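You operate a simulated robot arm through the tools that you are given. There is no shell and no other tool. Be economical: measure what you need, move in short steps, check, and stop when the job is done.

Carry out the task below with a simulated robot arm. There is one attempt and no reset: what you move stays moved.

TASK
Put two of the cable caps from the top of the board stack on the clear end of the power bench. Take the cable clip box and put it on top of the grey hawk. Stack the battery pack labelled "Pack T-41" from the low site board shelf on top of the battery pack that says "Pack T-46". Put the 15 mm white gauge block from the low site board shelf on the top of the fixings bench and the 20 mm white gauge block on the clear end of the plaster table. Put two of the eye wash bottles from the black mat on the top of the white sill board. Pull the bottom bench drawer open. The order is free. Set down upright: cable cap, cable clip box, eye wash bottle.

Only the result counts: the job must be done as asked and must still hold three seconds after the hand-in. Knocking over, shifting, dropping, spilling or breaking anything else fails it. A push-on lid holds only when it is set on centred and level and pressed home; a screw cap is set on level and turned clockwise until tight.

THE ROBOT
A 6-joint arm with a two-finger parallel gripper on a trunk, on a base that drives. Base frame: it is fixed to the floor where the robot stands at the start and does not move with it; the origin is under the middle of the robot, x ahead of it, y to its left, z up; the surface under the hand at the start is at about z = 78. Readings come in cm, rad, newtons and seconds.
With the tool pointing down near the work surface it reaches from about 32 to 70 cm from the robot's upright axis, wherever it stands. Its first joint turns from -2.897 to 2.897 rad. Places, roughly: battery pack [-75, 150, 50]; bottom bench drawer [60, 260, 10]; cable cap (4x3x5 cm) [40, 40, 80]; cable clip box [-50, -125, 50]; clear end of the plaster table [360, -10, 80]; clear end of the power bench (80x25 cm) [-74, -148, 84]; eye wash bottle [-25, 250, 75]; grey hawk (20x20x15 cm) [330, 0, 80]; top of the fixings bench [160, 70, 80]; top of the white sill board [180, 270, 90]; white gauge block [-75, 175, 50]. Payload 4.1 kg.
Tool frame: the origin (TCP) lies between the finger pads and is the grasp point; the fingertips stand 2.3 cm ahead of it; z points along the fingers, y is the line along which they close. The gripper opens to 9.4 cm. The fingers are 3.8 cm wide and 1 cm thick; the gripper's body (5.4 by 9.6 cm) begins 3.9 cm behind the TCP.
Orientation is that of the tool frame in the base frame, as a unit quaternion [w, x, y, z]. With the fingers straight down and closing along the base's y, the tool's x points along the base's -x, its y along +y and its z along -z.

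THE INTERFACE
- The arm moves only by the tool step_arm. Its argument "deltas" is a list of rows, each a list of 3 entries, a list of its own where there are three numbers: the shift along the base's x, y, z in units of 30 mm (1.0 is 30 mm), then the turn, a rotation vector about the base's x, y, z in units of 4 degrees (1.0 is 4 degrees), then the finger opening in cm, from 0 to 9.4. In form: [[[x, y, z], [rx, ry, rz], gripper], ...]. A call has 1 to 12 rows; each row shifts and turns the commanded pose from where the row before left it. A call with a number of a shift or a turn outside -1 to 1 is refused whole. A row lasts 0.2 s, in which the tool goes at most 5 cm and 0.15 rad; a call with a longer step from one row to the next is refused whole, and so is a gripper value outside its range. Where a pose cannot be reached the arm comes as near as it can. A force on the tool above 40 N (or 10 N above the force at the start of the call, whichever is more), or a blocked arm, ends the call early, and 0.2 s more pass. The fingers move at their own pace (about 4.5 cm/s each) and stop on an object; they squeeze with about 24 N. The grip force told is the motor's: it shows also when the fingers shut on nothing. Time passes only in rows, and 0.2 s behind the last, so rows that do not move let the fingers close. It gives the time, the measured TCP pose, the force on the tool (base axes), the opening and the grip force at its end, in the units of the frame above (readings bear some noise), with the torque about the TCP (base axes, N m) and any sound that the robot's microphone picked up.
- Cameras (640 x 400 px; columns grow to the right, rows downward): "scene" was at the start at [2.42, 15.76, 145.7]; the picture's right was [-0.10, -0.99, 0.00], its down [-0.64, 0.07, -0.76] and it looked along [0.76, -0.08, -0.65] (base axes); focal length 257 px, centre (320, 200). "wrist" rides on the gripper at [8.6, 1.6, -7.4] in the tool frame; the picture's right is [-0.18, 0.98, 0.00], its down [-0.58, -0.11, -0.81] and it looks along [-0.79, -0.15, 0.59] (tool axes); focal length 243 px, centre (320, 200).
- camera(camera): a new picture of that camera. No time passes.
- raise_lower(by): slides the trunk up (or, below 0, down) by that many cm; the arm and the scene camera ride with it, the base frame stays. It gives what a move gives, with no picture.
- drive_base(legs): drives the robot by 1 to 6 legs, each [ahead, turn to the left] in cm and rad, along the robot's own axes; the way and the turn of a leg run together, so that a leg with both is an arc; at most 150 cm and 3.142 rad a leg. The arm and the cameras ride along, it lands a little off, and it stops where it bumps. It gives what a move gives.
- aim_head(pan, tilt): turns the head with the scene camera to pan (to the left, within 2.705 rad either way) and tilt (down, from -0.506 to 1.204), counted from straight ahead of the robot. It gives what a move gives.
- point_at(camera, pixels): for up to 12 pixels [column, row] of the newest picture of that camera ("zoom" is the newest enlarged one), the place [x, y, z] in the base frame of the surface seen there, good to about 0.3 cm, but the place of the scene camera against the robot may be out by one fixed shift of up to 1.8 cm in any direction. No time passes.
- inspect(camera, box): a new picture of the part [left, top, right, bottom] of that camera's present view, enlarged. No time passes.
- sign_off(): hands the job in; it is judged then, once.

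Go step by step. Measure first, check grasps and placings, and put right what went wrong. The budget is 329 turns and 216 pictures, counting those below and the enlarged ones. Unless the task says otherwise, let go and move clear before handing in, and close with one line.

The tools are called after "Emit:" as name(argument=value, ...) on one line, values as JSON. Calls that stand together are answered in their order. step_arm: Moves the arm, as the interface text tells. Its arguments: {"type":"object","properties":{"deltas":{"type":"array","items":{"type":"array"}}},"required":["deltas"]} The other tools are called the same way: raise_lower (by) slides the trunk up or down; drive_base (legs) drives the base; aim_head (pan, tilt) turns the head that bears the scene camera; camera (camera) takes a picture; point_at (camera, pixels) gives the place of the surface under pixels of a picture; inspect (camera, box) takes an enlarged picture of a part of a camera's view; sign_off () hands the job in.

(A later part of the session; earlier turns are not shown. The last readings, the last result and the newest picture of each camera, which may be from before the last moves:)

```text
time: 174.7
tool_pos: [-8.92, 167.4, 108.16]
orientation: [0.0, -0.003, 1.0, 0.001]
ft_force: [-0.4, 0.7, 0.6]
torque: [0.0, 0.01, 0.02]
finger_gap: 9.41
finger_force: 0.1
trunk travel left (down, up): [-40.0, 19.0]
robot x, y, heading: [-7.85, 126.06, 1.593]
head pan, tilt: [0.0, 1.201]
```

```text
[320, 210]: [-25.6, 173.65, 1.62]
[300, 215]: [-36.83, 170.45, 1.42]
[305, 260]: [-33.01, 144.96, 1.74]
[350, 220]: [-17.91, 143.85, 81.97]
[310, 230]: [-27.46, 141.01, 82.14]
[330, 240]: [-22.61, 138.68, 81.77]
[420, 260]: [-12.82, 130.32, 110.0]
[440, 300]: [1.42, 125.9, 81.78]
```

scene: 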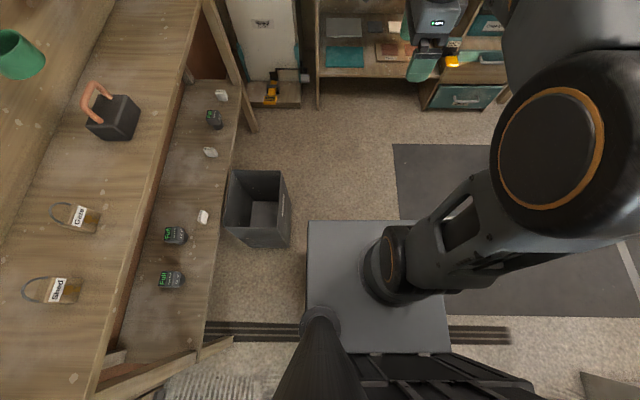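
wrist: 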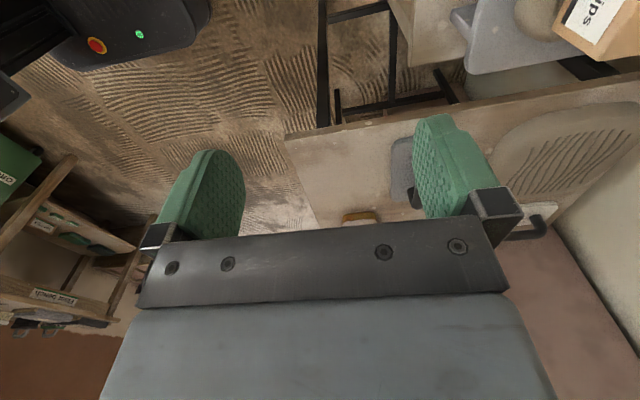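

The base is only ±18 cm, so the bin is no problem. I drive to y≈172, face the shelf, back to x≈16 and lower the trunk.

Emit:
drive_base(legs=[[46, 0], [0, 1.548], [-24, 0]])

Emit:
raise_lower(by=-40)

Emit:
aim_head(pan=0, tilt=0.5)

Emit:
camera(camera="scene")

```text
time: 179.5
tool_pos: [-36.29, 203.65, 108.33]
orientation: [0.0, -0.35, 0.937, 0.0]
ft_force: [-0.6, 0.5, 0.0]
torque: [-0.01, 0.01, 0.0]
finger_gap: 9.38
finger_force: 0.1
trunk travel left (down, up): [-40.0, 19.0]
robot x, y, heading: [-8.77, 173.33, 2.26]
head pan, tilt: [0.0, 1.201]
stopped in leg 2: the robot was blocked; the commanded pose is now the measured one
```

```text
time: 183.3
tool_pos: [-36.25, 203.81, 68.27]
orientation: [0.0, -0.349, 0.937, 0.0]
ft_force: [-0.1, -0.1, -1.2]
torque: [0.03, 0.0, -0.01]
finger_gap: 9.42
finger_force: 0.0
trunk travel left (down, up): [0.0, 59.0]
robot x, y, heading: [-8.53, 172.84, 2.262]
head pan, tilt: [0.0, 1.201]
```

```text
time: 184.4
tool_pos: [-36.18, 203.63, 68.33]
orientation: [0.0, -0.349, 0.937, 0.0]
ft_force: [0.0, -0.8, 0.5]
torque: [0.01, 0.0, -0.04]
finger_gap: 9.4
finger_force: 0.0
trunk travel left (down, up): [0.0, 59.0]
robot x, y, heading: [-8.71, 173.43, 2.263]
head pan, tilt: [0.0, 0.499]
```

```text
149 pictures are left
```

scene: 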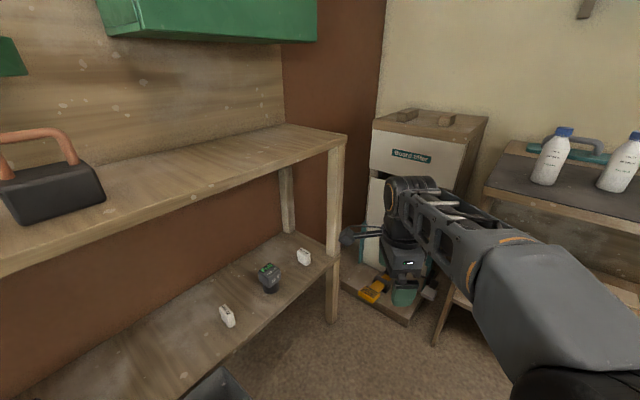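

The turn was blocked at heading 2.26, probably at the bin. I look at the bin before moving on.

Emit:
aim_head(pan=0.9, tilt=0.95)

Emit:
camera(camera="scene")

```text
time: 185.6
tool_pos: [-36.25, 203.77, 68.27]
orientation: [0.001, -0.35, 0.937, 0.0]
ft_force: [0.5, -0.4, -0.2]
torque: [0.01, 0.01, 0.02]
finger_gap: 9.4
finger_force: 0.2
trunk travel left (down, up): [0.0, 59.0]
robot x, y, heading: [-8.86, 173.13, 2.263]
head pan, tilt: [0.901, 0.949]
```

```text
148 pictures are left
```

scene: 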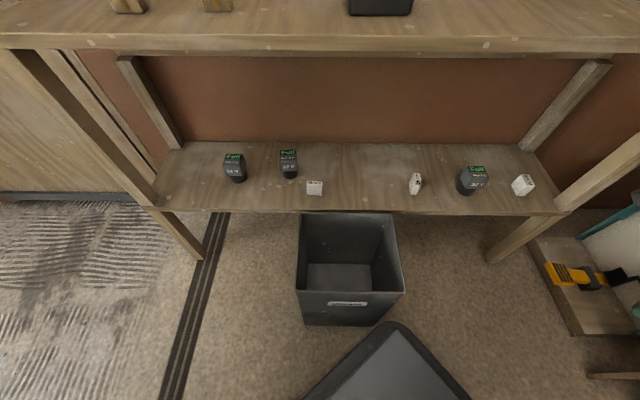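

Emit:
point_at(camera="scene", pixels=[[300, 215], [395, 215], [298, 290], [404, 292], [395, 323], [380, 330], [320, 395], [465, 390], [400, 345], [350, 213], [350, 205]])

Emit:
inspect(camera="scene", box=[280, 200, 480, 400])

```text
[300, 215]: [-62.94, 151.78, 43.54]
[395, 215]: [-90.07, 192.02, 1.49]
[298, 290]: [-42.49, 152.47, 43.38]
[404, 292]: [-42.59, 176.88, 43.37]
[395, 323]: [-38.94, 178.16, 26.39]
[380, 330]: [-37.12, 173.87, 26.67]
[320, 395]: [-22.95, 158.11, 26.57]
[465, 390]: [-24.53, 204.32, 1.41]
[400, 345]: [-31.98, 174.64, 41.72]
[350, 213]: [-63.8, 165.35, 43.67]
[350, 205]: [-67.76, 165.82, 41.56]
```

```text
2.00 times, centred on (380, 300) of scene
```

zoom: 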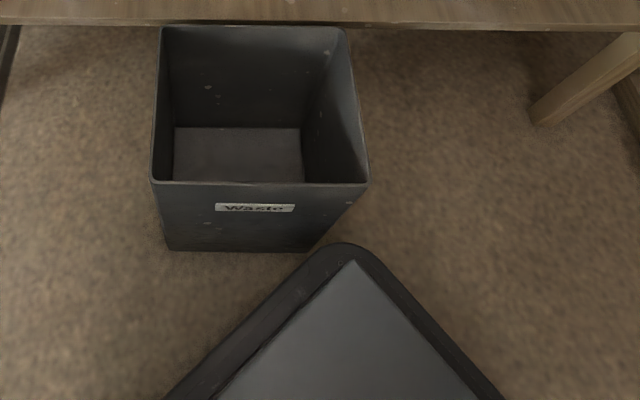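

The bin has not moved (front top still x -42.5); the base corner merely touched. I turn away, move to x≈15 and then face the shelf.

Emit:
drive_base(legs=[[0, -2.262], [24, 0], [0, 3.14]])

Emit:
aim_head(pan=0, tilt=0.55)

Emit:
camera(camera="scene")

```text
time: 200.2
tool_pos: [-25.99, 172.37, 68.18]
orientation: [0.0, -0.696, 0.718, 0.001]
ft_force: [-0.2, -0.4, -0.2]
torque: [0.01, -0.07, -0.02]
finger_gap: 9.4
finger_force: 0.1
trunk travel left (down, up): [0.0, 59.0]
robot x, y, heading: [15.24, 172.43, 3.091]
head pan, tilt: [0.901, 0.949]
```

```text
time: 201.4
tool_pos: [-26.12, 172.51, 68.15]
orientation: [0.0, -0.696, 0.718, 0.001]
ft_force: [-0.2, -0.2, -0.7]
torque: [0.03, -0.01, 0.02]
finger_gap: 9.4
finger_force: 0.1
trunk travel left (down, up): [0.0, 59.0]
robot x, y, heading: [14.9, 172.74, 3.09]
head pan, tilt: [0.0, 0.55]
```

```text
146 pictures are left
```

scene: 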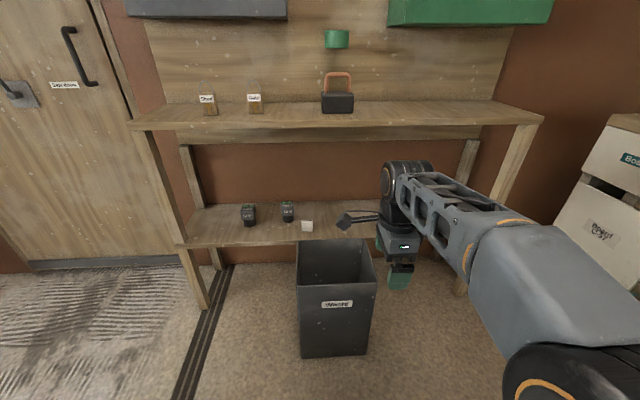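

Emit:
drive_base(legs=[[0, 0.05]])

Emit:
inspect(camera="scene", box=[230, 190, 330, 240])

Emit:
point_at(camera="scene", pixels=[[288, 205], [288, 212], [288, 220], [300, 120], [300, 127], [306, 225], [249, 208], [335, 245], [300, 245], [290, 225]])

```text
time: 202.2
tool_pos: [-26.1, 170.38, 68.17]
orientation: [-0.001, 0.713, -0.701, -0.001]
ft_force: [-0.2, -0.2, -0.4]
torque: [0.02, 0.01, 0.01]
finger_gap: 9.38
finger_force: 0.0
trunk travel left (down, up): [0.0, 59.0]
robot x, y, heading: [14.82, 172.58, 3.133]
head pan, tilt: [0.0, 0.55]
```

```text
6.40 times, centred on (280, 215) of scene
```

zoom: 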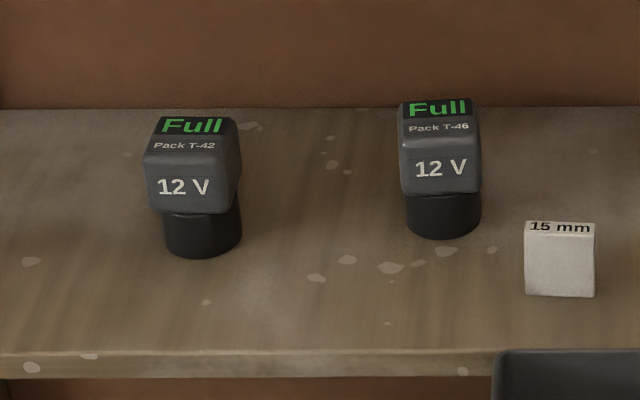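

```text
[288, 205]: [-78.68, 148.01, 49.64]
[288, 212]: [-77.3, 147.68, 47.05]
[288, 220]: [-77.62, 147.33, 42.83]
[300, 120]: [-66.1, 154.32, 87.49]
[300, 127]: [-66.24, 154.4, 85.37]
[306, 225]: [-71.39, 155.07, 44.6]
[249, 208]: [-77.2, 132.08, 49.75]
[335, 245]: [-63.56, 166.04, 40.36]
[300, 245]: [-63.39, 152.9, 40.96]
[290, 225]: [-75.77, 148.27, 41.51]
```

Battery: head ≈5.3 cm wide, whole ≈8 cm tall (shelf z 40.2, top 48.2). Stacking under the upper board (underside ≈82) needs a tilted hand, so I turn the hand so it closes along y and then tilt it 45° forward.

Emit:
step_arm(deltas=[[[-0.6, 1, 0], [0, 0, 1], 9.4], [[-0.6, 1, 0], [0, 0, 1], 9.4], [[-0.6, 1, 0], [0, 0, 1], 9.4], [[-0.6, 1, 0], [0, 0, 1], 9.4], [[-0.6, 1, 0], [0, 0, 1], 9.4], [[-0.6, 1, 0], [0, 0, 1], 9.4], [[-0.6, 1, 0], [0, 0, 1], 9.4], [[0, 1, 0], [0, 0, 1], 9.4], [[0, 0.7, 0], [0, 0, 1], 9.4], [[0, 0, 0], [0, 0, 1], 9.4], [[0, 0, 0], [0, 0, 1], 9.4], [[0, 0, 0], [0, 0, 1], 9.4]])

Emit:
step_arm(deltas=[[[0, 0, 0], [0, 0, 1], 9.4], [[0, 0, 0], [0, 0, 1], 9.4], [[0, 0, 0], [0, 0, 1], 9.4], [[0, 0, 0], [0, 0, 1], 9.4], [[0, 0, 0], [0, 0, 1], 9.4], [[0, 0, 0], [0, 0, 1], 9.4], [[0, 0, 0], [0, 0, 1], 9.4], [[0, 0, 0], [0, 0, 1], 9.4], [[0, 0, 0], [0, 0, 1], 9.4], [[0, 0, 0], [0, 0, 1], 9.4], [[0, 0, 0], [0, 0, 0.3], 9.4]])

Emit:
step_arm(deltas=[[[0, 0, 0], [0, 1, 0], 9.4], [[0, 0, 0], [0, 1, 0], 9.4], [[0, 0, 0], [0, 1, 0], 9.4], [[0, 0, 0], [0, 1, 0], 9.4], [[0, 0, 0], [0, 1, 0], 9.4], [[0, 0, 0], [0, 1, 0], 9.4], [[0, 0, 0], [0, 1, 0], 9.4], [[0, 0, 0], [0, 1, 0], 9.4], [[0, 0, 0], [0, 1, 0], 9.4], [[0, 0, 0], [0, 1, 0], 9.4], [[0, 0, 0], [0, 1, 0], 9.4], [[0, 0, 0], [0, 0, 0], 9.4]])

Emit:
camera(camera="wrist")

Emit:
camera(camera="scene")

```text
time: 204.8
tool_pos: [-38.53, 196.51, 68.26]
orientation: [-0.001, 0.937, -0.349, 0.001]
ft_force: [0.1, 0.3, -0.6]
torque: [-0.01, 0.01, 0.0]
finger_gap: 9.41
finger_force: 0.1
trunk travel left (down, up): [0.0, 59.0]
robot x, y, heading: [15.11, 172.48, 3.141]
head pan, tilt: [0.0, 0.55]
```

```text
time: 207.2
tool_pos: [-38.67, 196.49, 68.2]
orientation: [0.0, 1.0, 0.003, 0.0]
ft_force: [0.6, 0.4, -0.4]
torque: [-0.02, 0.01, 0.0]
finger_gap: 9.41
finger_force: 0.0
trunk travel left (down, up): [0.0, 59.0]
robot x, y, heading: [14.73, 172.77, 3.139]
head pan, tilt: [0.0, 0.55]
```

```text
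time: 209.8
tool_pos: [-38.6, 196.47, 68.22]
orientation: [-0.002, 0.927, 0.002, -0.376]
ft_force: [0.1, -0.5, 0.3]
torque: [0.02, 0.04, -0.03]
finger_gap: 9.43
finger_force: 0.0
trunk travel left (down, up): [0.0, 59.0]
robot x, y, heading: [15.02, 172.56, 3.143]
head pan, tilt: [0.0, 0.55]
```

```text
144 pictures are left
```

wrist: 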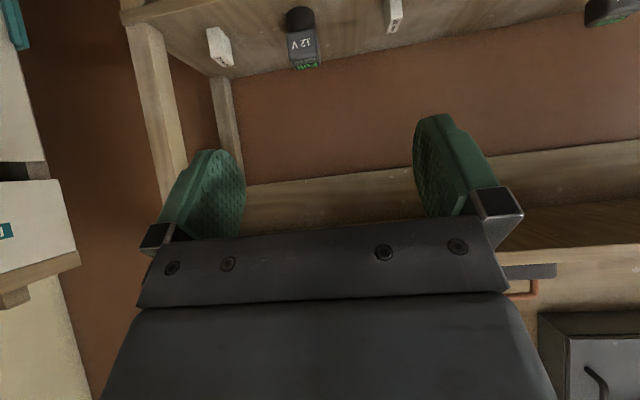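

```text
143 pictures are left
```

scene: 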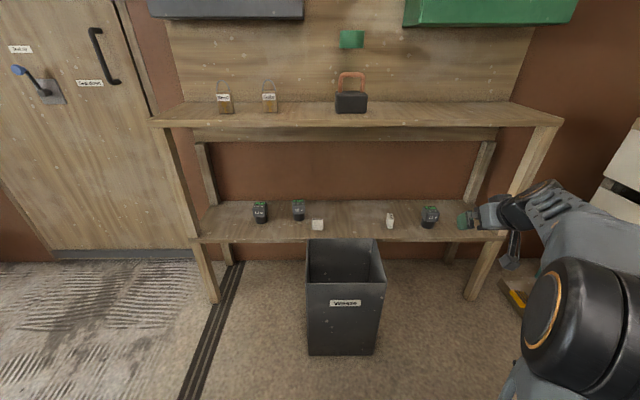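

Emit:
inspect(camera="wrist", box=[190, 0, 430, 90])

Emit:
point_at(camera="wrist", pixels=[[291, 40], [314, 40], [302, 40], [305, 64], [298, 66], [316, 64], [300, 15], [220, 45], [395, 15], [150, 18], [340, 50], [600, 15]])

Emit:
inspect(camera="scene", box=[370, 190, 470, 240])

```text
2.67 times, centred on (310, 45) of wrist
```

zoom: 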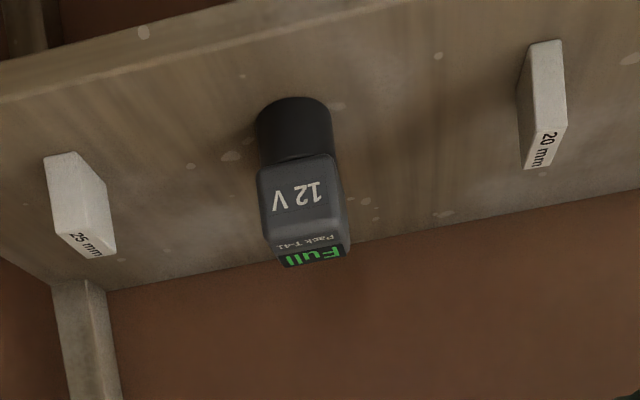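

```text
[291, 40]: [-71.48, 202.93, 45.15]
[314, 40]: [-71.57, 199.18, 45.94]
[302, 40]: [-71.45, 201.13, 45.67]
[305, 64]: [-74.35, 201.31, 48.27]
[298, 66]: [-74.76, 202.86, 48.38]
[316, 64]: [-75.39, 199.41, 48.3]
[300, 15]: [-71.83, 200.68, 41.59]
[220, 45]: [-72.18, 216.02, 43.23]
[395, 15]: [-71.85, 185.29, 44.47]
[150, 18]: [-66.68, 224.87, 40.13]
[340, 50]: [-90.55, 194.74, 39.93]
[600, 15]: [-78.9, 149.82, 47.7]
```

```text
6.40 times, centred on (420, 215) of scene
```

zoom: 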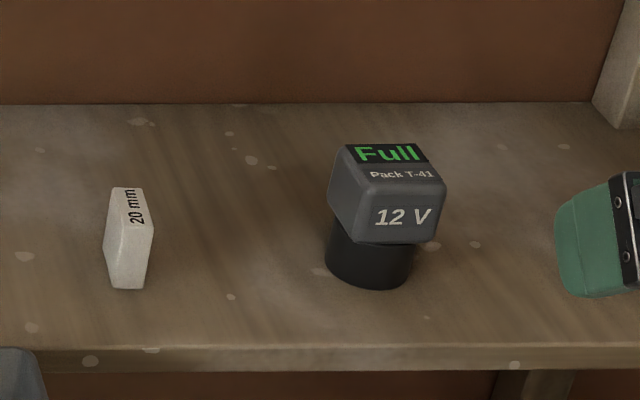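

T-41: head centre ≈(-74,201), front face x -71.5, top 48.3, shelf 40.0. I lower the hand to z 57 at y 201 and drive 25 cm forward.

Emit:
step_arm(deltas=[[[0, 0.8, -0.8], [0, 0, 0], 9.4], [[0, 0.7, -1], [0, 0, 0], 9.4], [[0, 0, -1], [0, 0, 0], 9.4], [[0, 0, -0.8], [0, 0, 0], 9.4]])

Emit:
drive_base(legs=[[25, 0]])

Emit:
camera(camera="wrist")

Emit:
camera(camera="scene")

```text
time: 210.8
tool_pos: [-38.49, 200.97, 57.34]
orientation: [-0.002, 0.927, 0.001, -0.375]
ft_force: [0.9, -0.5, 0.0]
torque: [0.01, -0.01, 0.01]
finger_gap: 9.42
finger_force: 0.0
trunk travel left (down, up): [0.0, 59.0]
robot x, y, heading: [14.91, 172.76, 3.143]
head pan, tilt: [0.0, 0.55]
```

```text
time: 212.7
tool_pos: [-64.25, 200.77, 57.36]
orientation: [0.0, 0.927, 0.003, -0.374]
ft_force: [-0.1, -0.3, 0.4]
torque: [0.04, 0.03, 0.0]
finger_gap: 9.42
finger_force: 0.0
trunk travel left (down, up): [0.0, 59.0]
robot x, y, heading: [-10.36, 172.94, 3.141]
head pan, tilt: [0.0, 0.55]
```

```text
140 pictures are left
```

wrist: 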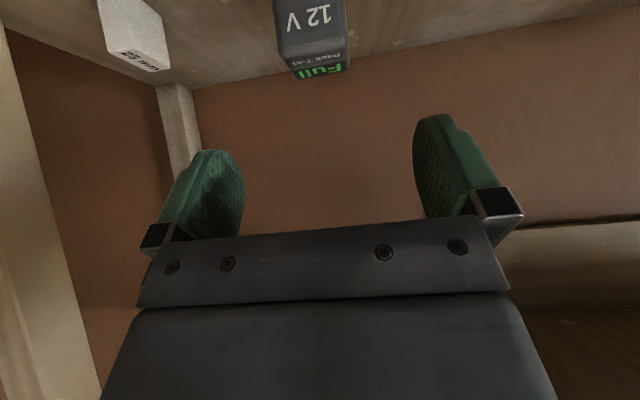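

```text
139 pictures are left
```

scene: 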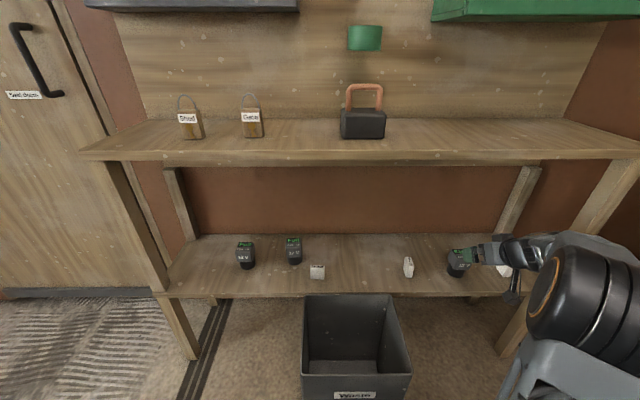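

Emit:
point_at(camera="wrist", pixels=[[280, 30], [345, 30], [312, 30], [295, 72], [345, 65], [320, 70], [350, 20], [275, 10]])

Emit:
point_at(camera="scene", pixels=[[294, 243], [287, 255], [300, 255], [294, 252], [294, 262], [317, 271], [408, 267], [286, 241], [301, 241]])

```text
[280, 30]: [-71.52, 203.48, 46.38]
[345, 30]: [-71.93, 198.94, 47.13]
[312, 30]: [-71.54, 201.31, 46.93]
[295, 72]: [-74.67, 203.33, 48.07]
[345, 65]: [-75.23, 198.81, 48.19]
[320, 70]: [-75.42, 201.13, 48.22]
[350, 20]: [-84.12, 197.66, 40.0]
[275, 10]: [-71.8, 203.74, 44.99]
```

```text
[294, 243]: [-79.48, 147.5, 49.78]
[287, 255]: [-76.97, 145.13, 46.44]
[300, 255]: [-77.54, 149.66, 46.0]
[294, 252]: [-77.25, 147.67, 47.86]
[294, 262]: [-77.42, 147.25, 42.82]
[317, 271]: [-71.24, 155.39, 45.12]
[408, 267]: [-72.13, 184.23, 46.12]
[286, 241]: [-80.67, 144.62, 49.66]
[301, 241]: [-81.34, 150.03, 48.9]
```

T-41 head: front x -71.6, y 198.7–203.8. I advance along the tool axis to (-73.8,201.2,46.4) and grip.

Emit:
step_arm(deltas=[[[-0.8, 0.07, -0.92], [0, 0, 0], 9.4], [[-0.8, 0.07, -0.92], [0, 0, 0], 9.4], [[-0.8, 0, -0.92], [0, 0, 0], 9.4], [[-0.78, 0, -0.9], [0, 0, 0], 9.4], [[0, 0, 0], [0, 0, 0], 9.4]])

Emit:
camera(camera="wrist")

```text
time: 213.9
tool_pos: [-73.86, 201.4, 46.36]
orientation: [-0.001, 0.927, 0.003, -0.376]
ft_force: [-0.5, -0.1, -0.7]
torque: [-0.01, 0.02, 0.02]
finger_gap: 9.41
finger_force: 0.0
trunk travel left (down, up): [0.0, 59.0]
robot x, y, heading: [-10.95, 173.18, 3.139]
head pan, tilt: [0.0, 0.55]
```

```text
138 pictures are left
```

wrist: 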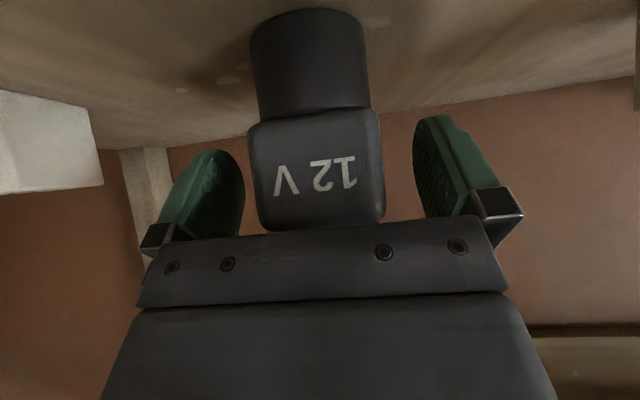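

Emit:
step_arm(deltas=[[[0, 0, 0], [0, 0, 0], 6.5], [[0, 0, 0], [0, 0, 0], 4], [[0, 0, 0], [0, 0, 0], 0], [[0, 0, 0], [0, 0, 0], 0], [[0, 0, 0], [0, 0, 0], 0]])

Emit:
step_arm(deltas=[[[0, 0, 0.3], [0, 0, 0], 0], [[0, 0, 0.4], [0, 0, 0], 0], [[0, 0, 0.5], [0, 0, 0], 0], [[0, 0, 0], [0, 0, 0], 0]])

Emit:
camera(camera="wrist")

```text
time: 215.1
tool_pos: [-73.87, 201.35, 46.34]
orientation: [0.0, 0.927, 0.003, -0.375]
ft_force: [-0.8, -1.4, 0.4]
torque: [-0.13, 0.01, 0.01]
finger_gap: 5.41
finger_force: 24.0
trunk travel left (down, up): [0.0, 59.0]
robot x, y, heading: [-10.57, 172.76, 3.141]
head pan, tilt: [0.0, 0.55]
```

```text
time: 216.1
tool_pos: [-73.83, 201.29, 50.01]
orientation: [0.0, 0.927, 0.004, -0.375]
ft_force: [-0.7, -0.2, -2.9]
torque: [0.0, -0.01, -0.02]
finger_gap: 5.4
finger_force: 24.4
trunk travel left (down, up): [0.0, 59.0]
robot x, y, heading: [-10.57, 172.64, 3.142]
head pan, tilt: [0.0, 0.55]
```

```text
137 pictures are left
```

wrist: 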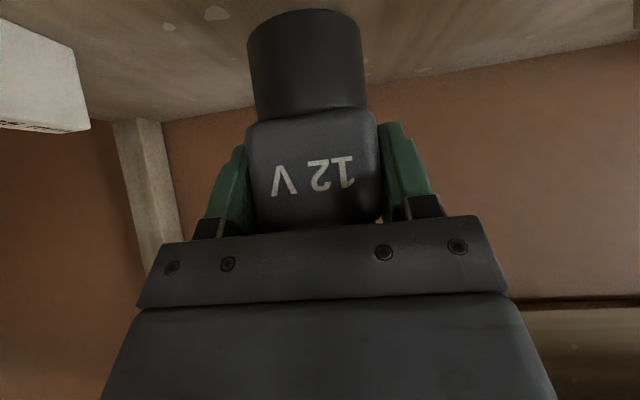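

T-41 is held (5.40). I back out a bit, rise to z≈58 and move sideways toward T-46.

Emit:
step_arm(deltas=[[[1, 0, 0.9], [0, 0, 0], 0], [[1, 0, 0.9], [0, 0, 0], 0], [[1, 0, 0.9], [0, 0, 0], 0], [[0.3, -1, 0], [0, 0, 0], 0], [[0, -1, 0], [0, 0, 0], 0], [[0, -1, 0], [0, 0, 0], 0], [[0, -1, 0], [0, 0, 0], 0], [[0, -1, 0], [0, 0, 0], 0], [[0, -1, 0], [0, 0, 0], 0], [[0, -1, 0], [0, 0, 0], 0], [[0, -1, 0], [0, 0, 0], 0], [[0, -1, 0], [0, 0, 0], 0]])

Emit:
step_arm(deltas=[[[0, -1, 0], [0, 0, 0], 0], [[0, -1, 0], [0, 0, 0], 0], [[0, -1, 0], [0, 0, 0], 0], [[0, -1, 0], [0, 0, 0], 0], [[0, -1, 0], [0, 0, 0], 0], [[0, -1, 0], [0, 0, 0], 0], [[0, -1, 0], [0, 0, 0], 0], [[0, -1, 0], [0, 0, 0], 0], [[0, -0.8, 0], [0, 0, 0], 0]])

Emit:
camera(camera="wrist")

Emit:
camera(camera="scene")

```text
time: 218.7
tool_pos: [-63.97, 174.35, 57.99]
orientation: [0.0, 0.927, 0.004, -0.376]
ft_force: [-0.2, -0.2, -2.9]
torque: [-0.01, 0.0, -0.01]
finger_gap: 5.4
finger_force: 24.3
trunk travel left (down, up): [0.0, 59.0]
robot x, y, heading: [-10.61, 172.67, 3.142]
head pan, tilt: [0.0, 0.55]
```

```text
time: 220.7
tool_pos: [-63.89, 147.86, 58.1]
orientation: [-0.001, 0.927, 0.003, -0.375]
ft_force: [1.0, 0.5, -3.7]
torque: [-0.02, -0.01, 0.01]
finger_gap: 5.39
finger_force: 24.4
trunk travel left (down, up): [0.0, 59.0]
robot x, y, heading: [-10.7, 172.43, 3.142]
head pan, tilt: [0.0, 0.55]
```

```text
136 pictures are left
```

wrist: 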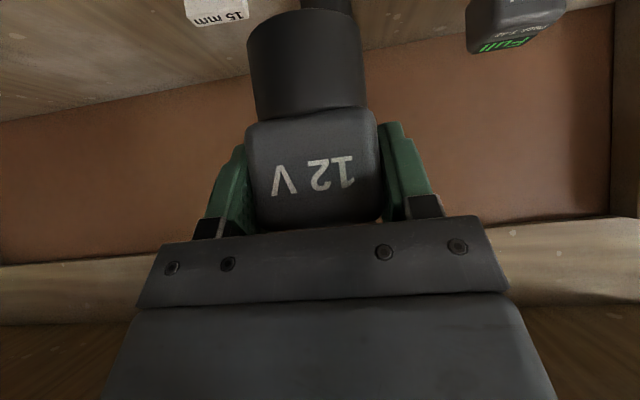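

```text
135 pictures are left
```

scene: 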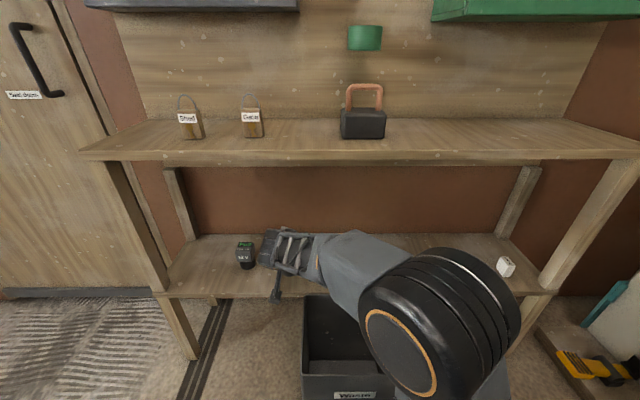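

T-46 is hidden behind the held pack; I shift 9 cm sideways to measure it.

Emit:
step_arm(deltas=[[[0, 1, 0], [0, 0, 0], 0], [[0, 1, 0], [0, 0, 0], 0], [[0, 1, 0], [0, 0, 0], 0], [[0, 0, 0], [0, 0, 0], 0]])

Emit:
camera(camera="wrist")

Emit:
inspect(camera="wrist", box=[360, 0, 520, 60])

```text
time: 221.7
tool_pos: [-63.9, 156.89, 58.08]
orientation: [-0.001, 0.927, 0.003, -0.375]
ft_force: [0.6, 0.0, -3.4]
torque: [0.02, -0.02, -0.02]
finger_gap: 5.39
finger_force: 24.5
trunk travel left (down, up): [0.0, 59.0]
robot x, y, heading: [-10.48, 172.34, 3.136]
head pan, tilt: [0.0, 0.55]
```

```text
134 pictures are left
```

wrist: 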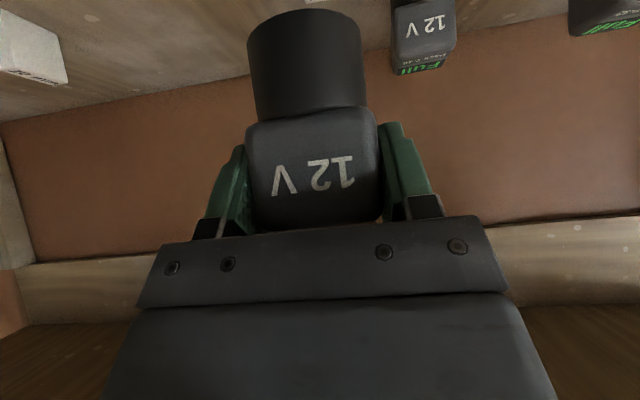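

```text
4.00 times, centred on (440, 30) of wrist
```

zoom: 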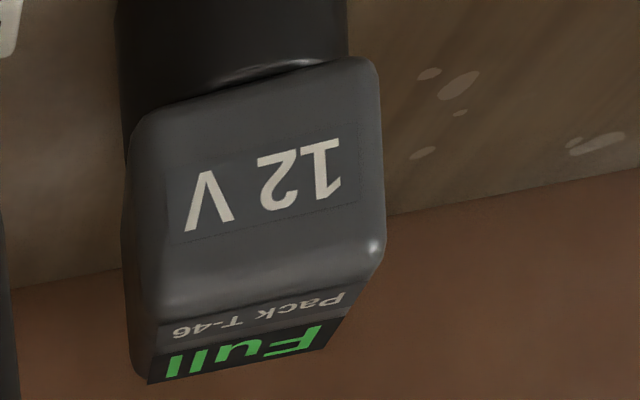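

Emit:
point_at(camera="zoom", pixels=[[165, 130], [160, 200], [370, 110], [375, 200], [260, 150], [160, 345], [345, 310], [160, 365], [320, 340], [240, 340], [250, 70]])

```text
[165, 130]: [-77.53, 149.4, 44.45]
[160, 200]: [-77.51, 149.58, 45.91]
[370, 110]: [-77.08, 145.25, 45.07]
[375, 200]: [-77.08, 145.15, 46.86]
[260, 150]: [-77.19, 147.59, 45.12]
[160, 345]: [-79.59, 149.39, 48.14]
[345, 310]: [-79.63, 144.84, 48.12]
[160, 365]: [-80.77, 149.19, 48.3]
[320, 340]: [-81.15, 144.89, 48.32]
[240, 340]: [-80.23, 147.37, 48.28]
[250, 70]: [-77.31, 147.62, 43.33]
```

T-46: centre ≈(-80,147.35), top 48.3. I check the upper-board underside, then drive 4 cm closer.

Emit:
point_at(camera="scene", pixels=[[250, 153], [250, 159], [250, 163], [250, 168]])

Emit:
drive_base(legs=[[4, 0]])

Emit:
step_arm(deltas=[[[0, -1, 0], [0, 0, 0], 0], [[0, -1, 0], [0, 0, 0], 0], [[0, -1, 0], [0, 0, 0], 0], [[-0.5, -0.2, -0.2], [0, 0, 0], 0], [[-1, 0, 0], [0, 0, 0], 0], [[0, 0, 0], [0, 0, 0], 0]])

Emit:
camera(camera="scene")

```text
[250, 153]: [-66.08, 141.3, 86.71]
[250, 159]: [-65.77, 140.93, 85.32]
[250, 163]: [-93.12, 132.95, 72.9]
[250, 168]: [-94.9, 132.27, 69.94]
```

```text
time: 222.5
tool_pos: [-67.99, 156.85, 58.2]
orientation: [-0.001, 0.927, 0.003, -0.375]
ft_force: [-0.2, -0.2, -2.7]
torque: [-0.02, -0.01, 0.02]
finger_gap: 5.4
finger_force: 24.2
trunk travel left (down, up): [0.0, 59.0]
robot x, y, heading: [-14.8, 172.58, 3.14]
head pan, tilt: [0.0, 0.55]
```

```text
time: 223.9
tool_pos: [-72.63, 147.42, 57.41]
orientation: [-0.001, 0.927, 0.003, -0.374]
ft_force: [0.6, 0.0, -3.8]
torque: [-0.01, -0.02, 0.0]
finger_gap: 5.38
finger_force: 23.7
trunk travel left (down, up): [0.0, 59.0]
robot x, y, heading: [-14.82, 172.7, 3.137]
head pan, tilt: [0.0, 0.55]
```

```text
132 pictures are left
```

scene: 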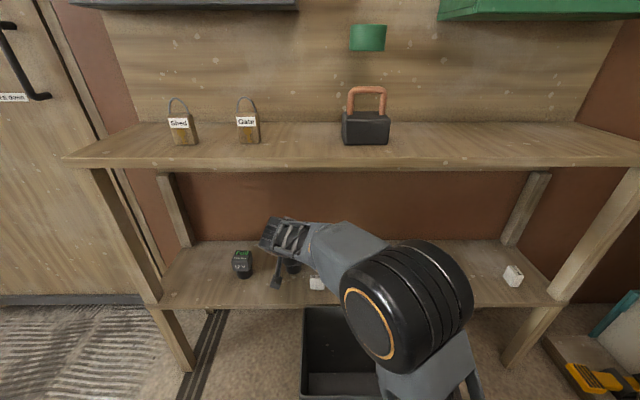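

Emit:
point_at(camera="scene", pixels=[[285, 222], [300, 225], [330, 225], [345, 228], [275, 222], [380, 245]])

Emit:
step_arm(deltas=[[[-1, 0, 0], [0, 0, 0], 0], [[-0.9, 0, 0], [0, 0, 0], 0], [[-0.4, 0, 0], [0, 0, 0], 0], [[0, 0, 0], [0, 0, 0], 0]])

Emit:
camera(camera="wrist")

Emit:
camera(camera="scene")

```text
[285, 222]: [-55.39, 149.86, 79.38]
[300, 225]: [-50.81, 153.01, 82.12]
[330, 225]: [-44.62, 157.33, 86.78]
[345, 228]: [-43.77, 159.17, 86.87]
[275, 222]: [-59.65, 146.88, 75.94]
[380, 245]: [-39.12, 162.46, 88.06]
```

```text
time: 224.9
tool_pos: [-79.32, 147.33, 57.48]
orientation: [-0.001, 0.927, 0.003, -0.374]
ft_force: [-0.1, 0.1, -3.7]
torque: [-0.02, 0.0, 0.01]
finger_gap: 5.37
finger_force: 24.1
trunk travel left (down, up): [0.0, 59.0]
robot x, y, heading: [-14.6, 172.55, 3.137]
head pan, tilt: [0.0, 0.55]
```

```text
131 pictures are left
```

wrist: 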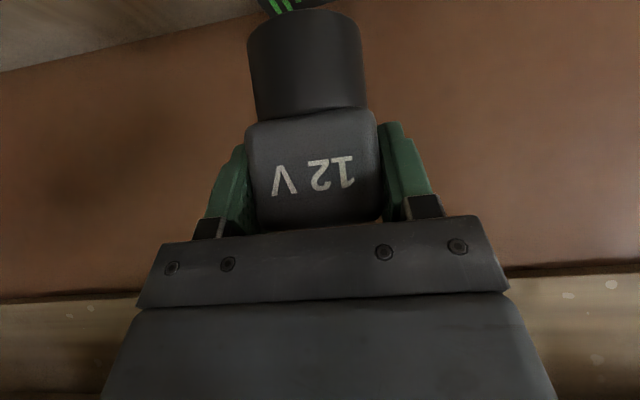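

```text
130 pictures are left
```

scene: 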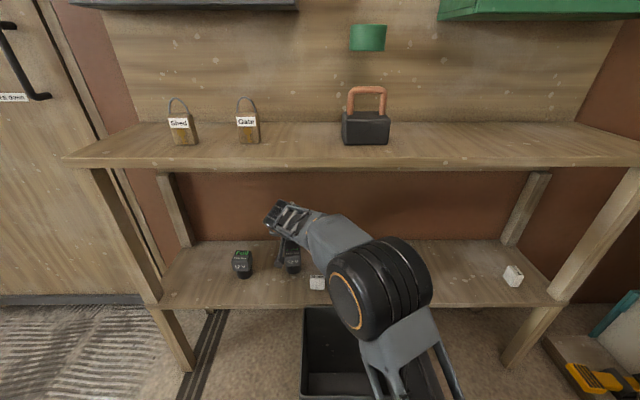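

Emit:
step_arm(deltas=[[[-0.07, 0, -0.4], [0, 0, 0], 0], [[0, 0, -0.3], [0, 0, 0], 0], [[0, 0, -0.1], [0, 0, 0], 0], [[0, 0, 0], [0, 0, 0], 0]])

Emit:
step_arm(deltas=[[[0, 0, -0.08], [0, 0, 0], 0], [[0, 0, 0], [0, 0, 0], 0]])

Emit:
step_arm(deltas=[[[0, 0, -0.06], [0, 0, 0], 0], [[0, 0, 0], [0, 0, 0], 0]])

```text
time: 225.9
tool_pos: [-79.59, 147.24, 55.05]
orientation: [0.0, 0.927, 0.005, -0.374]
ft_force: [-0.8, 0.3, -2.9]
torque: [-0.01, 0.02, 0.04]
finger_gap: 5.4
finger_force: 24.4
trunk travel left (down, up): [0.0, 59.0]
robot x, y, heading: [-14.59, 172.68, 3.139]
head pan, tilt: [0.0, 0.55]
```

```text
time: 226.5
tool_pos: [-79.52, 147.28, 54.87]
orientation: [0.0, 0.927, 0.004, -0.374]
ft_force: [-0.3, 0.6, -2.8]
torque: [0.02, 0.0, 0.02]
finger_gap: 5.4
finger_force: 23.6
trunk travel left (down, up): [0.0, 59.0]
robot x, y, heading: [-14.74, 172.67, 3.14]
head pan, tilt: [0.0, 0.55]
```

```text
time: 227.1
tool_pos: [-79.49, 147.41, 54.71]
orientation: [-0.001, 0.927, 0.003, -0.374]
ft_force: [-0.1, 0.4, -3.3]
torque: [0.01, -0.04, 0.01]
finger_gap: 5.4
finger_force: 24.2
trunk travel left (down, up): [0.0, 59.0]
robot x, y, heading: [-14.52, 172.71, 3.145]
head pan, tilt: [0.0, 0.55]
```

Emit:
step_arm(deltas=[[[0, 0, -0.05], [0, 0, 0], 0], [[0, 0, 0], [0, 0, 0], 0]])

Emit:
step_arm(deltas=[[[0, 0, -0.04], [0, 0, 0], 0], [[0, 0, 0], [0, 0, 0], 0]])

Emit:
inspect(camera="scene", box=[220, 190, 340, 300])

```text
time: 227.7
tool_pos: [-79.51, 147.33, 54.7]
orientation: [-0.001, 0.927, 0.002, -0.375]
ft_force: [0.6, -1.0, 1.7]
torque: [-0.15, -0.03, 0.02]
finger_gap: 5.41
finger_force: 23.8
trunk travel left (down, up): [0.0, 59.0]
robot x, y, heading: [-15.01, 172.76, 3.138]
head pan, tilt: [0.0, 0.55]
```

```text
time: 228.3
tool_pos: [-79.53, 147.36, 54.57]
orientation: [0.001, 0.927, 0.003, -0.376]
ft_force: [-0.9, -1.7, 8.7]
torque: [-0.24, 0.12, 0.02]
finger_gap: 5.38
finger_force: 23.6
trunk travel left (down, up): [0.0, 59.0]
robot x, y, heading: [-14.67, 172.69, 3.144]
head pan, tilt: [0.0, 0.55]
```

```text
3.64 times, centred on (280, 245) of scene
```

zoom: 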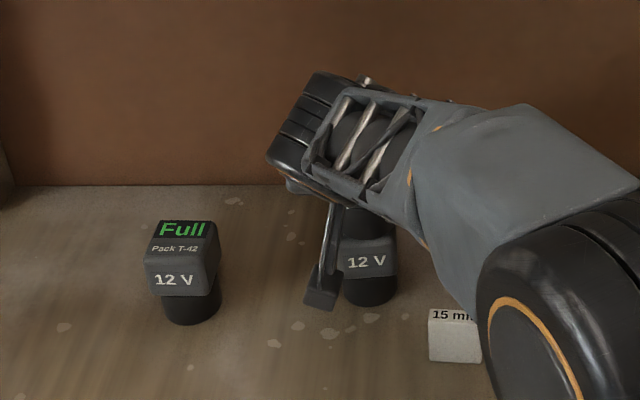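

Contact made. Release, then retreat along the tool axis.

Emit:
step_arm(deltas=[[[0, 0, 0.03], [0, 0, 0], 0], [[0, 0, 0], [0, 0, 0], 6.2], [[0, 0, 0], [0, 0, 0], 9], [[0, 0, 0], [0, 0, 0], 9], [[0.3, 0, 0.31], [0, 0, 0], 9], [[0.6, 0, 0.63], [0, 0, 0], 9], [[0.8, 0, 0.8], [0, 0, 0], 9], [[1, 0, 0.3], [0, 0, 0], 9], [[1, 0, 0], [0, 0, 0], 9], [[1, 0, 0], [0, 0, 0], 9]])

Emit:
camera(camera="wrist")

```text
time: 230.5
tool_pos: [-65.65, 147.39, 60.74]
orientation: [0.0, 0.927, 0.003, -0.376]
ft_force: [-0.9, 0.0, -0.4]
torque: [0.02, 0.0, 0.01]
finger_gap: 8.98
finger_force: 0.0
trunk travel left (down, up): [0.0, 59.0]
robot x, y, heading: [-14.32, 172.57, 3.142]
head pan, tilt: [0.0, 0.55]
```

```text
128 pictures are left
```

wrist: 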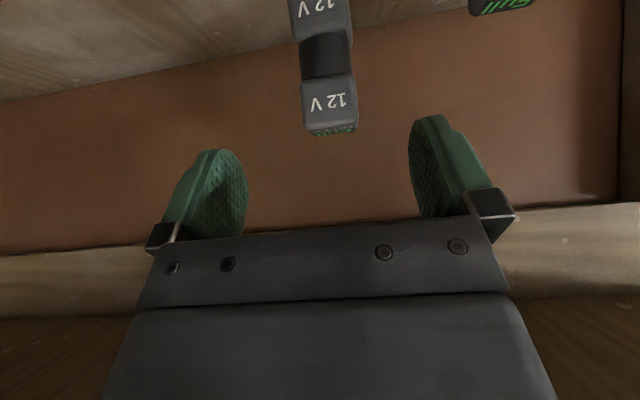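

The two packs are stacked. Next the 20 mm block; I move to y≈185.

Emit:
step_arm(deltas=[[[0.3, 1, 0], [0, 0, 0], 9], [[0, 1, 0], [0, 0, 0], 9], [[0, 1, 0], [0, 0, 0], 9], [[0, 1, 0], [0, 0, 0], 9], [[0, 1, 0], [0, 0, 0], 9], [[0, 1, 0], [0, 0, 0], 9], [[0, 1, 0], [0, 0, 0], 9], [[0, 1, 0], [0, 0, 0], 9], [[0, 1, 0], [0, 0, 0], 7], [[0, 1, 0], [0, 0, 0], 6], [[0, 1, 0], [0, 0, 0], 6], [[0, 1, 0], [0, 0, 0], 6]])

Emit:
camera(camera="wrist")

Emit:
camera(camera="scene")

```text
time: 233.1
tool_pos: [-64.64, 183.37, 60.77]
orientation: [0.0, 0.927, 0.003, -0.374]
ft_force: [-0.3, -0.5, -0.4]
torque: [0.01, -0.02, -0.03]
finger_gap: 6.01
finger_force: 0.0
trunk travel left (down, up): [0.0, 59.0]
robot x, y, heading: [-14.59, 172.56, 3.138]
head pan, tilt: [0.0, 0.55]
```

```text
127 pictures are left
```

wrist: 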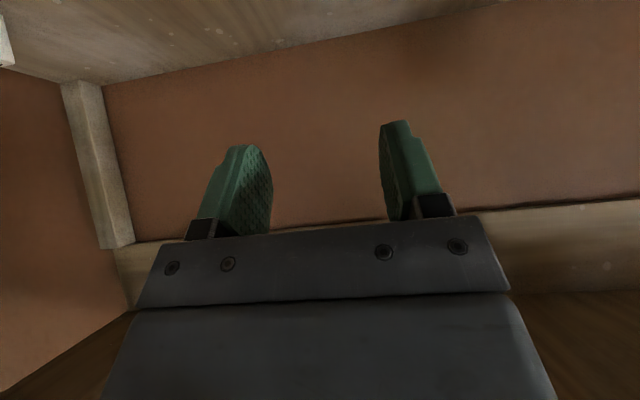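

```text
126 pictures are left
```

scene: 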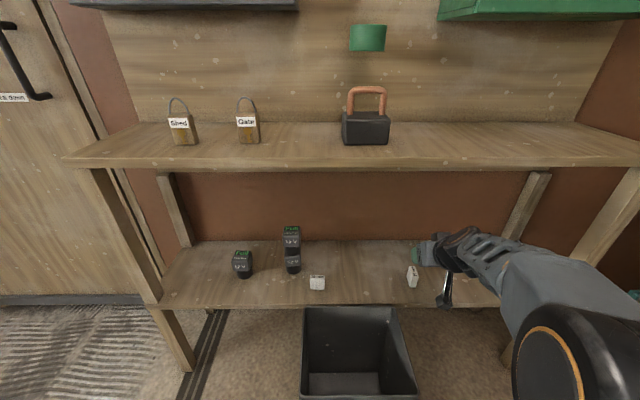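

Emit:
step_arm(deltas=[[[1, 0, 0], [0, 0, 0], 6], [[1, 0, 0], [0, 0, 0], 6], [[1, 0, 0], [0, 0, 0], 6], [[1, 0, 0], [0, 0, 0], 6], [[0.5, 0, 0], [0, 0, 0], 6]])

Emit:
camera(camera="wrist")

Emit:
inspect(camera="wrist", box=[220, 0, 420, 100])

```text
time: 234.3
tool_pos: [-51.12, 183.21, 60.7]
orientation: [0.0, 0.927, 0.003, -0.374]
ft_force: [-0.2, 0.3, -0.2]
torque: [0.01, 0.0, 0.01]
finger_gap: 5.98
finger_force: 0.1
trunk travel left (down, up): [0.0, 59.0]
robot x, y, heading: [-14.84, 172.87, 3.139]
head pan, tilt: [0.0, 0.55]
```

```text
125 pictures are left
```

wrist: 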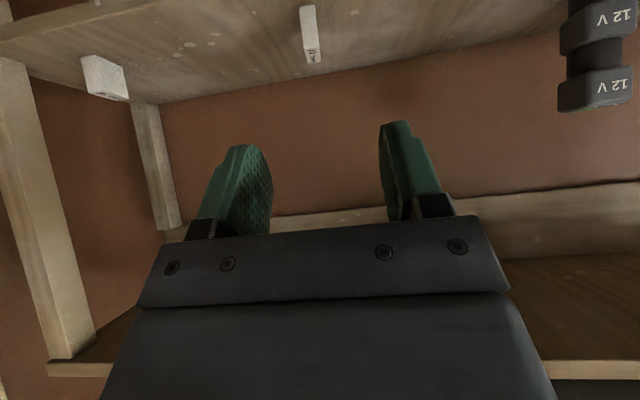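

```text
3.20 times, centred on (320, 50) of wrist
```

zoom: 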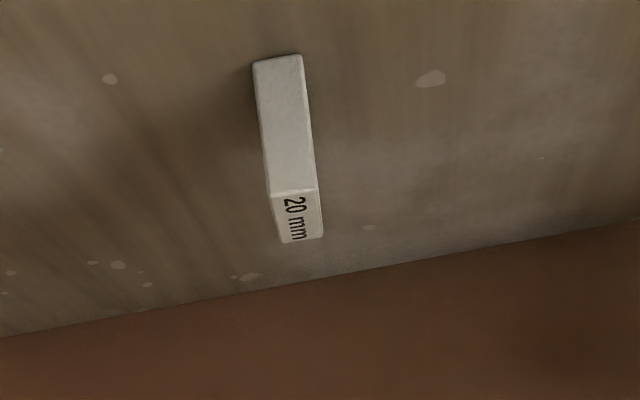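

Emit:
point_at(camera="zoom", pixels=[[260, 75], [295, 70], [280, 120], [275, 180], [308, 175], [290, 200], [285, 235], [317, 232], [300, 215], [275, 58]])

```text
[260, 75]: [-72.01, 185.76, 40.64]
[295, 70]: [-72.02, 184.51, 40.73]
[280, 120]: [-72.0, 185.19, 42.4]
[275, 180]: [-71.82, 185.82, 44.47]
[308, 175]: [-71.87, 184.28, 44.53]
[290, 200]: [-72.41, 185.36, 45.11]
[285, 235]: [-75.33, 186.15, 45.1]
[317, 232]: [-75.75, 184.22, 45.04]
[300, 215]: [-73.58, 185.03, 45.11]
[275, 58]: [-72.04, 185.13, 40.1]
```

20 mm block: x -76.5…-72, y 184.1…186, top 45.1. I approach along the tool axis.

Emit:
step_arm(deltas=[[[-0.96, 0.15, -0.53], [0, 0, 0], 6], [[-0.96, 0.15, -0.53], [0, 0, 0], 6], [[-0.96, 0.15, -0.53], [0, 0, 0], 6], [[-0.96, 0.15, -0.53], [0, 0, 0], 6], [[-0.96, 0.03, -0.53], [0, 0, 0], 6], [[-0.69, 0, -0.72], [0, 0, 0], 6], [[-0.69, 0, -0.72], [0, 0, 0], 6], [[-0.69, 0, -0.72], [0, 0, 0], 6], [[-0.65, 0, -0.68], [0, 0, 0], 6], [[0, 0, 0], [0, 0, 0], 6]])

Emit:
camera(camera="wrist")

```text
time: 236.5
tool_pos: [-73.63, 185.14, 44.09]
orientation: [-0.001, 0.927, 0.002, -0.375]
ft_force: [0.2, 0.4, 0.4]
torque: [0.0, 0.01, 0.03]
finger_gap: 6.0
finger_force: 0.1
trunk travel left (down, up): [0.0, 59.0]
robot x, y, heading: [-14.6, 172.9, 3.139]
head pan, tilt: [0.0, 0.55]
```

```text
123 pictures are left
```

wrist: 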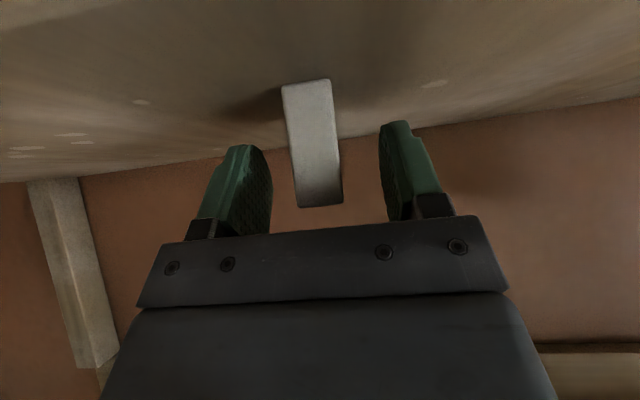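

Emit:
step_arm(deltas=[[[0, 0, 0], [0, 0, 0], 3.5], [[0, 0, 0], [0, 0, 0], 0], [[0, 0, 0], [0, 0, 0], 0], [[0, 0, 0], [0, 0, 0], 0], [[0, 0, 0.4], [0, 0, 0], 0], [[0.3, 0, 0.6], [0, 0, 0], 0], [[0.8, 0, 0.8], [0, 0, 0], 0], [[1, 0, 0.8], [0, 0, 0], 0], [[1, 0, 0.8], [0, 0, 0], 0], [[1, 0, 0.8], [0, 0, 0], 0], [[1, 0, 0.5], [0, 0, 0], 0], [[1, 0, 0.5], [0, 0, 0], 0]])

Emit:
camera(camera="wrist")

```text
time: 239.1
tool_pos: [-55.0, 185.02, 59.52]
orientation: [-0.001, 0.927, 0.003, -0.375]
ft_force: [0.4, 0.1, -0.7]
torque: [-0.03, 0.0, 0.02]
finger_gap: 1.94
finger_force: 24.7
trunk travel left (down, up): [0.0, 59.0]
robot x, y, heading: [-15.0, 172.75, 3.139]
head pan, tilt: [0.0, 0.55]
```

```text
122 pictures are left
```

wrist: 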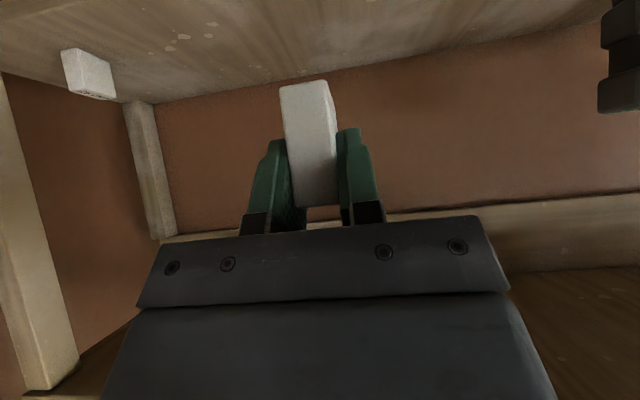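

Block held (1.94). I raise the trunk and drive to the plaster table.

Emit:
raise_lower(by=40)

Emit:
drive_base(legs=[[-12, 0], [0, 1.58], [130, 0], [129, 0]])

```text
time: 243.0
tool_pos: [-55.01, 185.08, 99.5]
orientation: [0.0, 0.927, 0.003, -0.375]
ft_force: [0.3, 0.3, -0.6]
torque: [0.01, 0.01, 0.0]
finger_gap: 1.96
finger_force: 23.6
trunk travel left (down, up): [-40.0, 19.0]
robot x, y, heading: [-14.74, 172.85, 3.141]
head pan, tilt: [0.0, 0.55]
```

```text
time: 260.2
tool_pos: [-11.88, -124.47, 99.44]
orientation: [0.267, 0.649, 0.662, -0.264]
ft_force: [0.0, -0.5, -0.3]
torque: [0.02, 0.02, 0.0]
finger_gap: 1.95
finger_force: 24.0
trunk travel left (down, up): [-40.0, 19.0]
robot x, y, heading: [-0.43, -83.69, -1.553]
head pan, tilt: [0.0, 0.55]
```

Emit:
drive_base(legs=[[0, 1.553], [150, 0], [150, 0], [55, 0]])

```text
time: 281.2
tool_pos: [393.65, -92.47, 99.56]
orientation: [0.375, 0.002, 0.927, -0.003]
ft_force: [0.5, -0.7, 0.8]
torque: [-0.03, 0.02, 0.01]
finger_gap: 1.94
finger_force: 24.0
trunk travel left (down, up): [-40.0, 19.0]
robot x, y, heading: [353.5, -79.69, -0.007]
head pan, tilt: [0.0, 0.55]
```

Emit:
drive_base(legs=[[0, 1.578]])

Emit:
aim_head(pan=0, tilt=0.7)

Emit:
camera(camera="scene")

```text
time: 285.4
tool_pos: [365.85, -39.49, 99.56]
orientation: [-0.265, 0.657, -0.654, -0.264]
ft_force: [0.3, -0.3, -0.1]
torque: [-0.01, 0.0, 0.01]
finger_gap: 1.94
finger_force: 23.9
trunk travel left (down, up): [-40.0, 19.0]
robot x, y, heading: [353.38, -79.7, 1.569]
head pan, tilt: [0.0, 0.55]
```

```text
time: 286.1
tool_pos: [365.87, -39.4, 99.56]
orientation: [-0.266, 0.657, -0.654, -0.264]
ft_force: [0.0, 0.2, -0.7]
torque: [0.0, -0.04, -0.02]
finger_gap: 1.93
finger_force: 23.8
trunk travel left (down, up): [-40.0, 19.0]
robot x, y, heading: [353.74, -79.66, 1.564]
head pan, tilt: [0.0, 0.7]
```

```text
121 pictures are left
```

scene: 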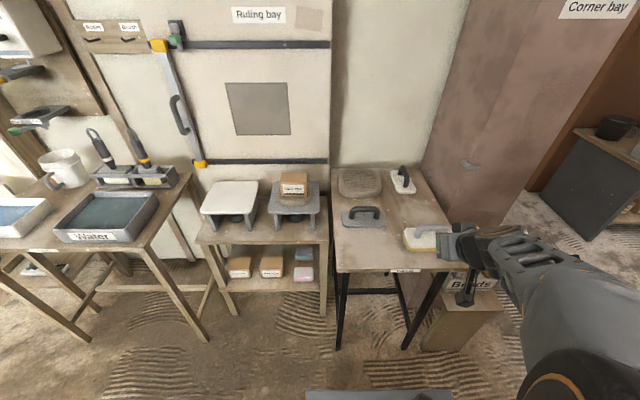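

Emit:
inspect(camera="scene", box=[310, 150, 470, 280])

Emit:
point_at(camera="scene", pixels=[[340, 268], [445, 265], [365, 243], [385, 250], [400, 215], [395, 195], [370, 255], [410, 240], [345, 222], [380, 222], [360, 215], [350, 175]])

```text
3.08 times, centred on (390, 215) of scene
```

zoom: 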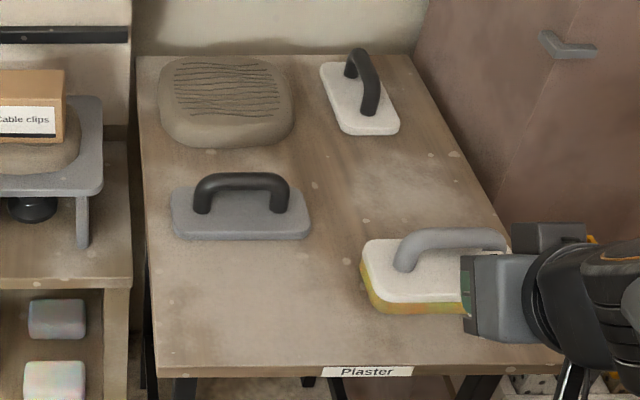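

```text
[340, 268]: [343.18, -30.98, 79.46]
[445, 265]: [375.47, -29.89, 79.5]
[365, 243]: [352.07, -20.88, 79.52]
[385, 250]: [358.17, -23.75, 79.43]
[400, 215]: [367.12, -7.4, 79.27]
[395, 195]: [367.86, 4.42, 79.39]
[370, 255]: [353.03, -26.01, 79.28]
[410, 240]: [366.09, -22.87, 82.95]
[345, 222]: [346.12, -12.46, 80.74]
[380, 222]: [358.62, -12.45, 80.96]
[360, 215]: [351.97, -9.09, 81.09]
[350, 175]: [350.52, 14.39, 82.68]
```

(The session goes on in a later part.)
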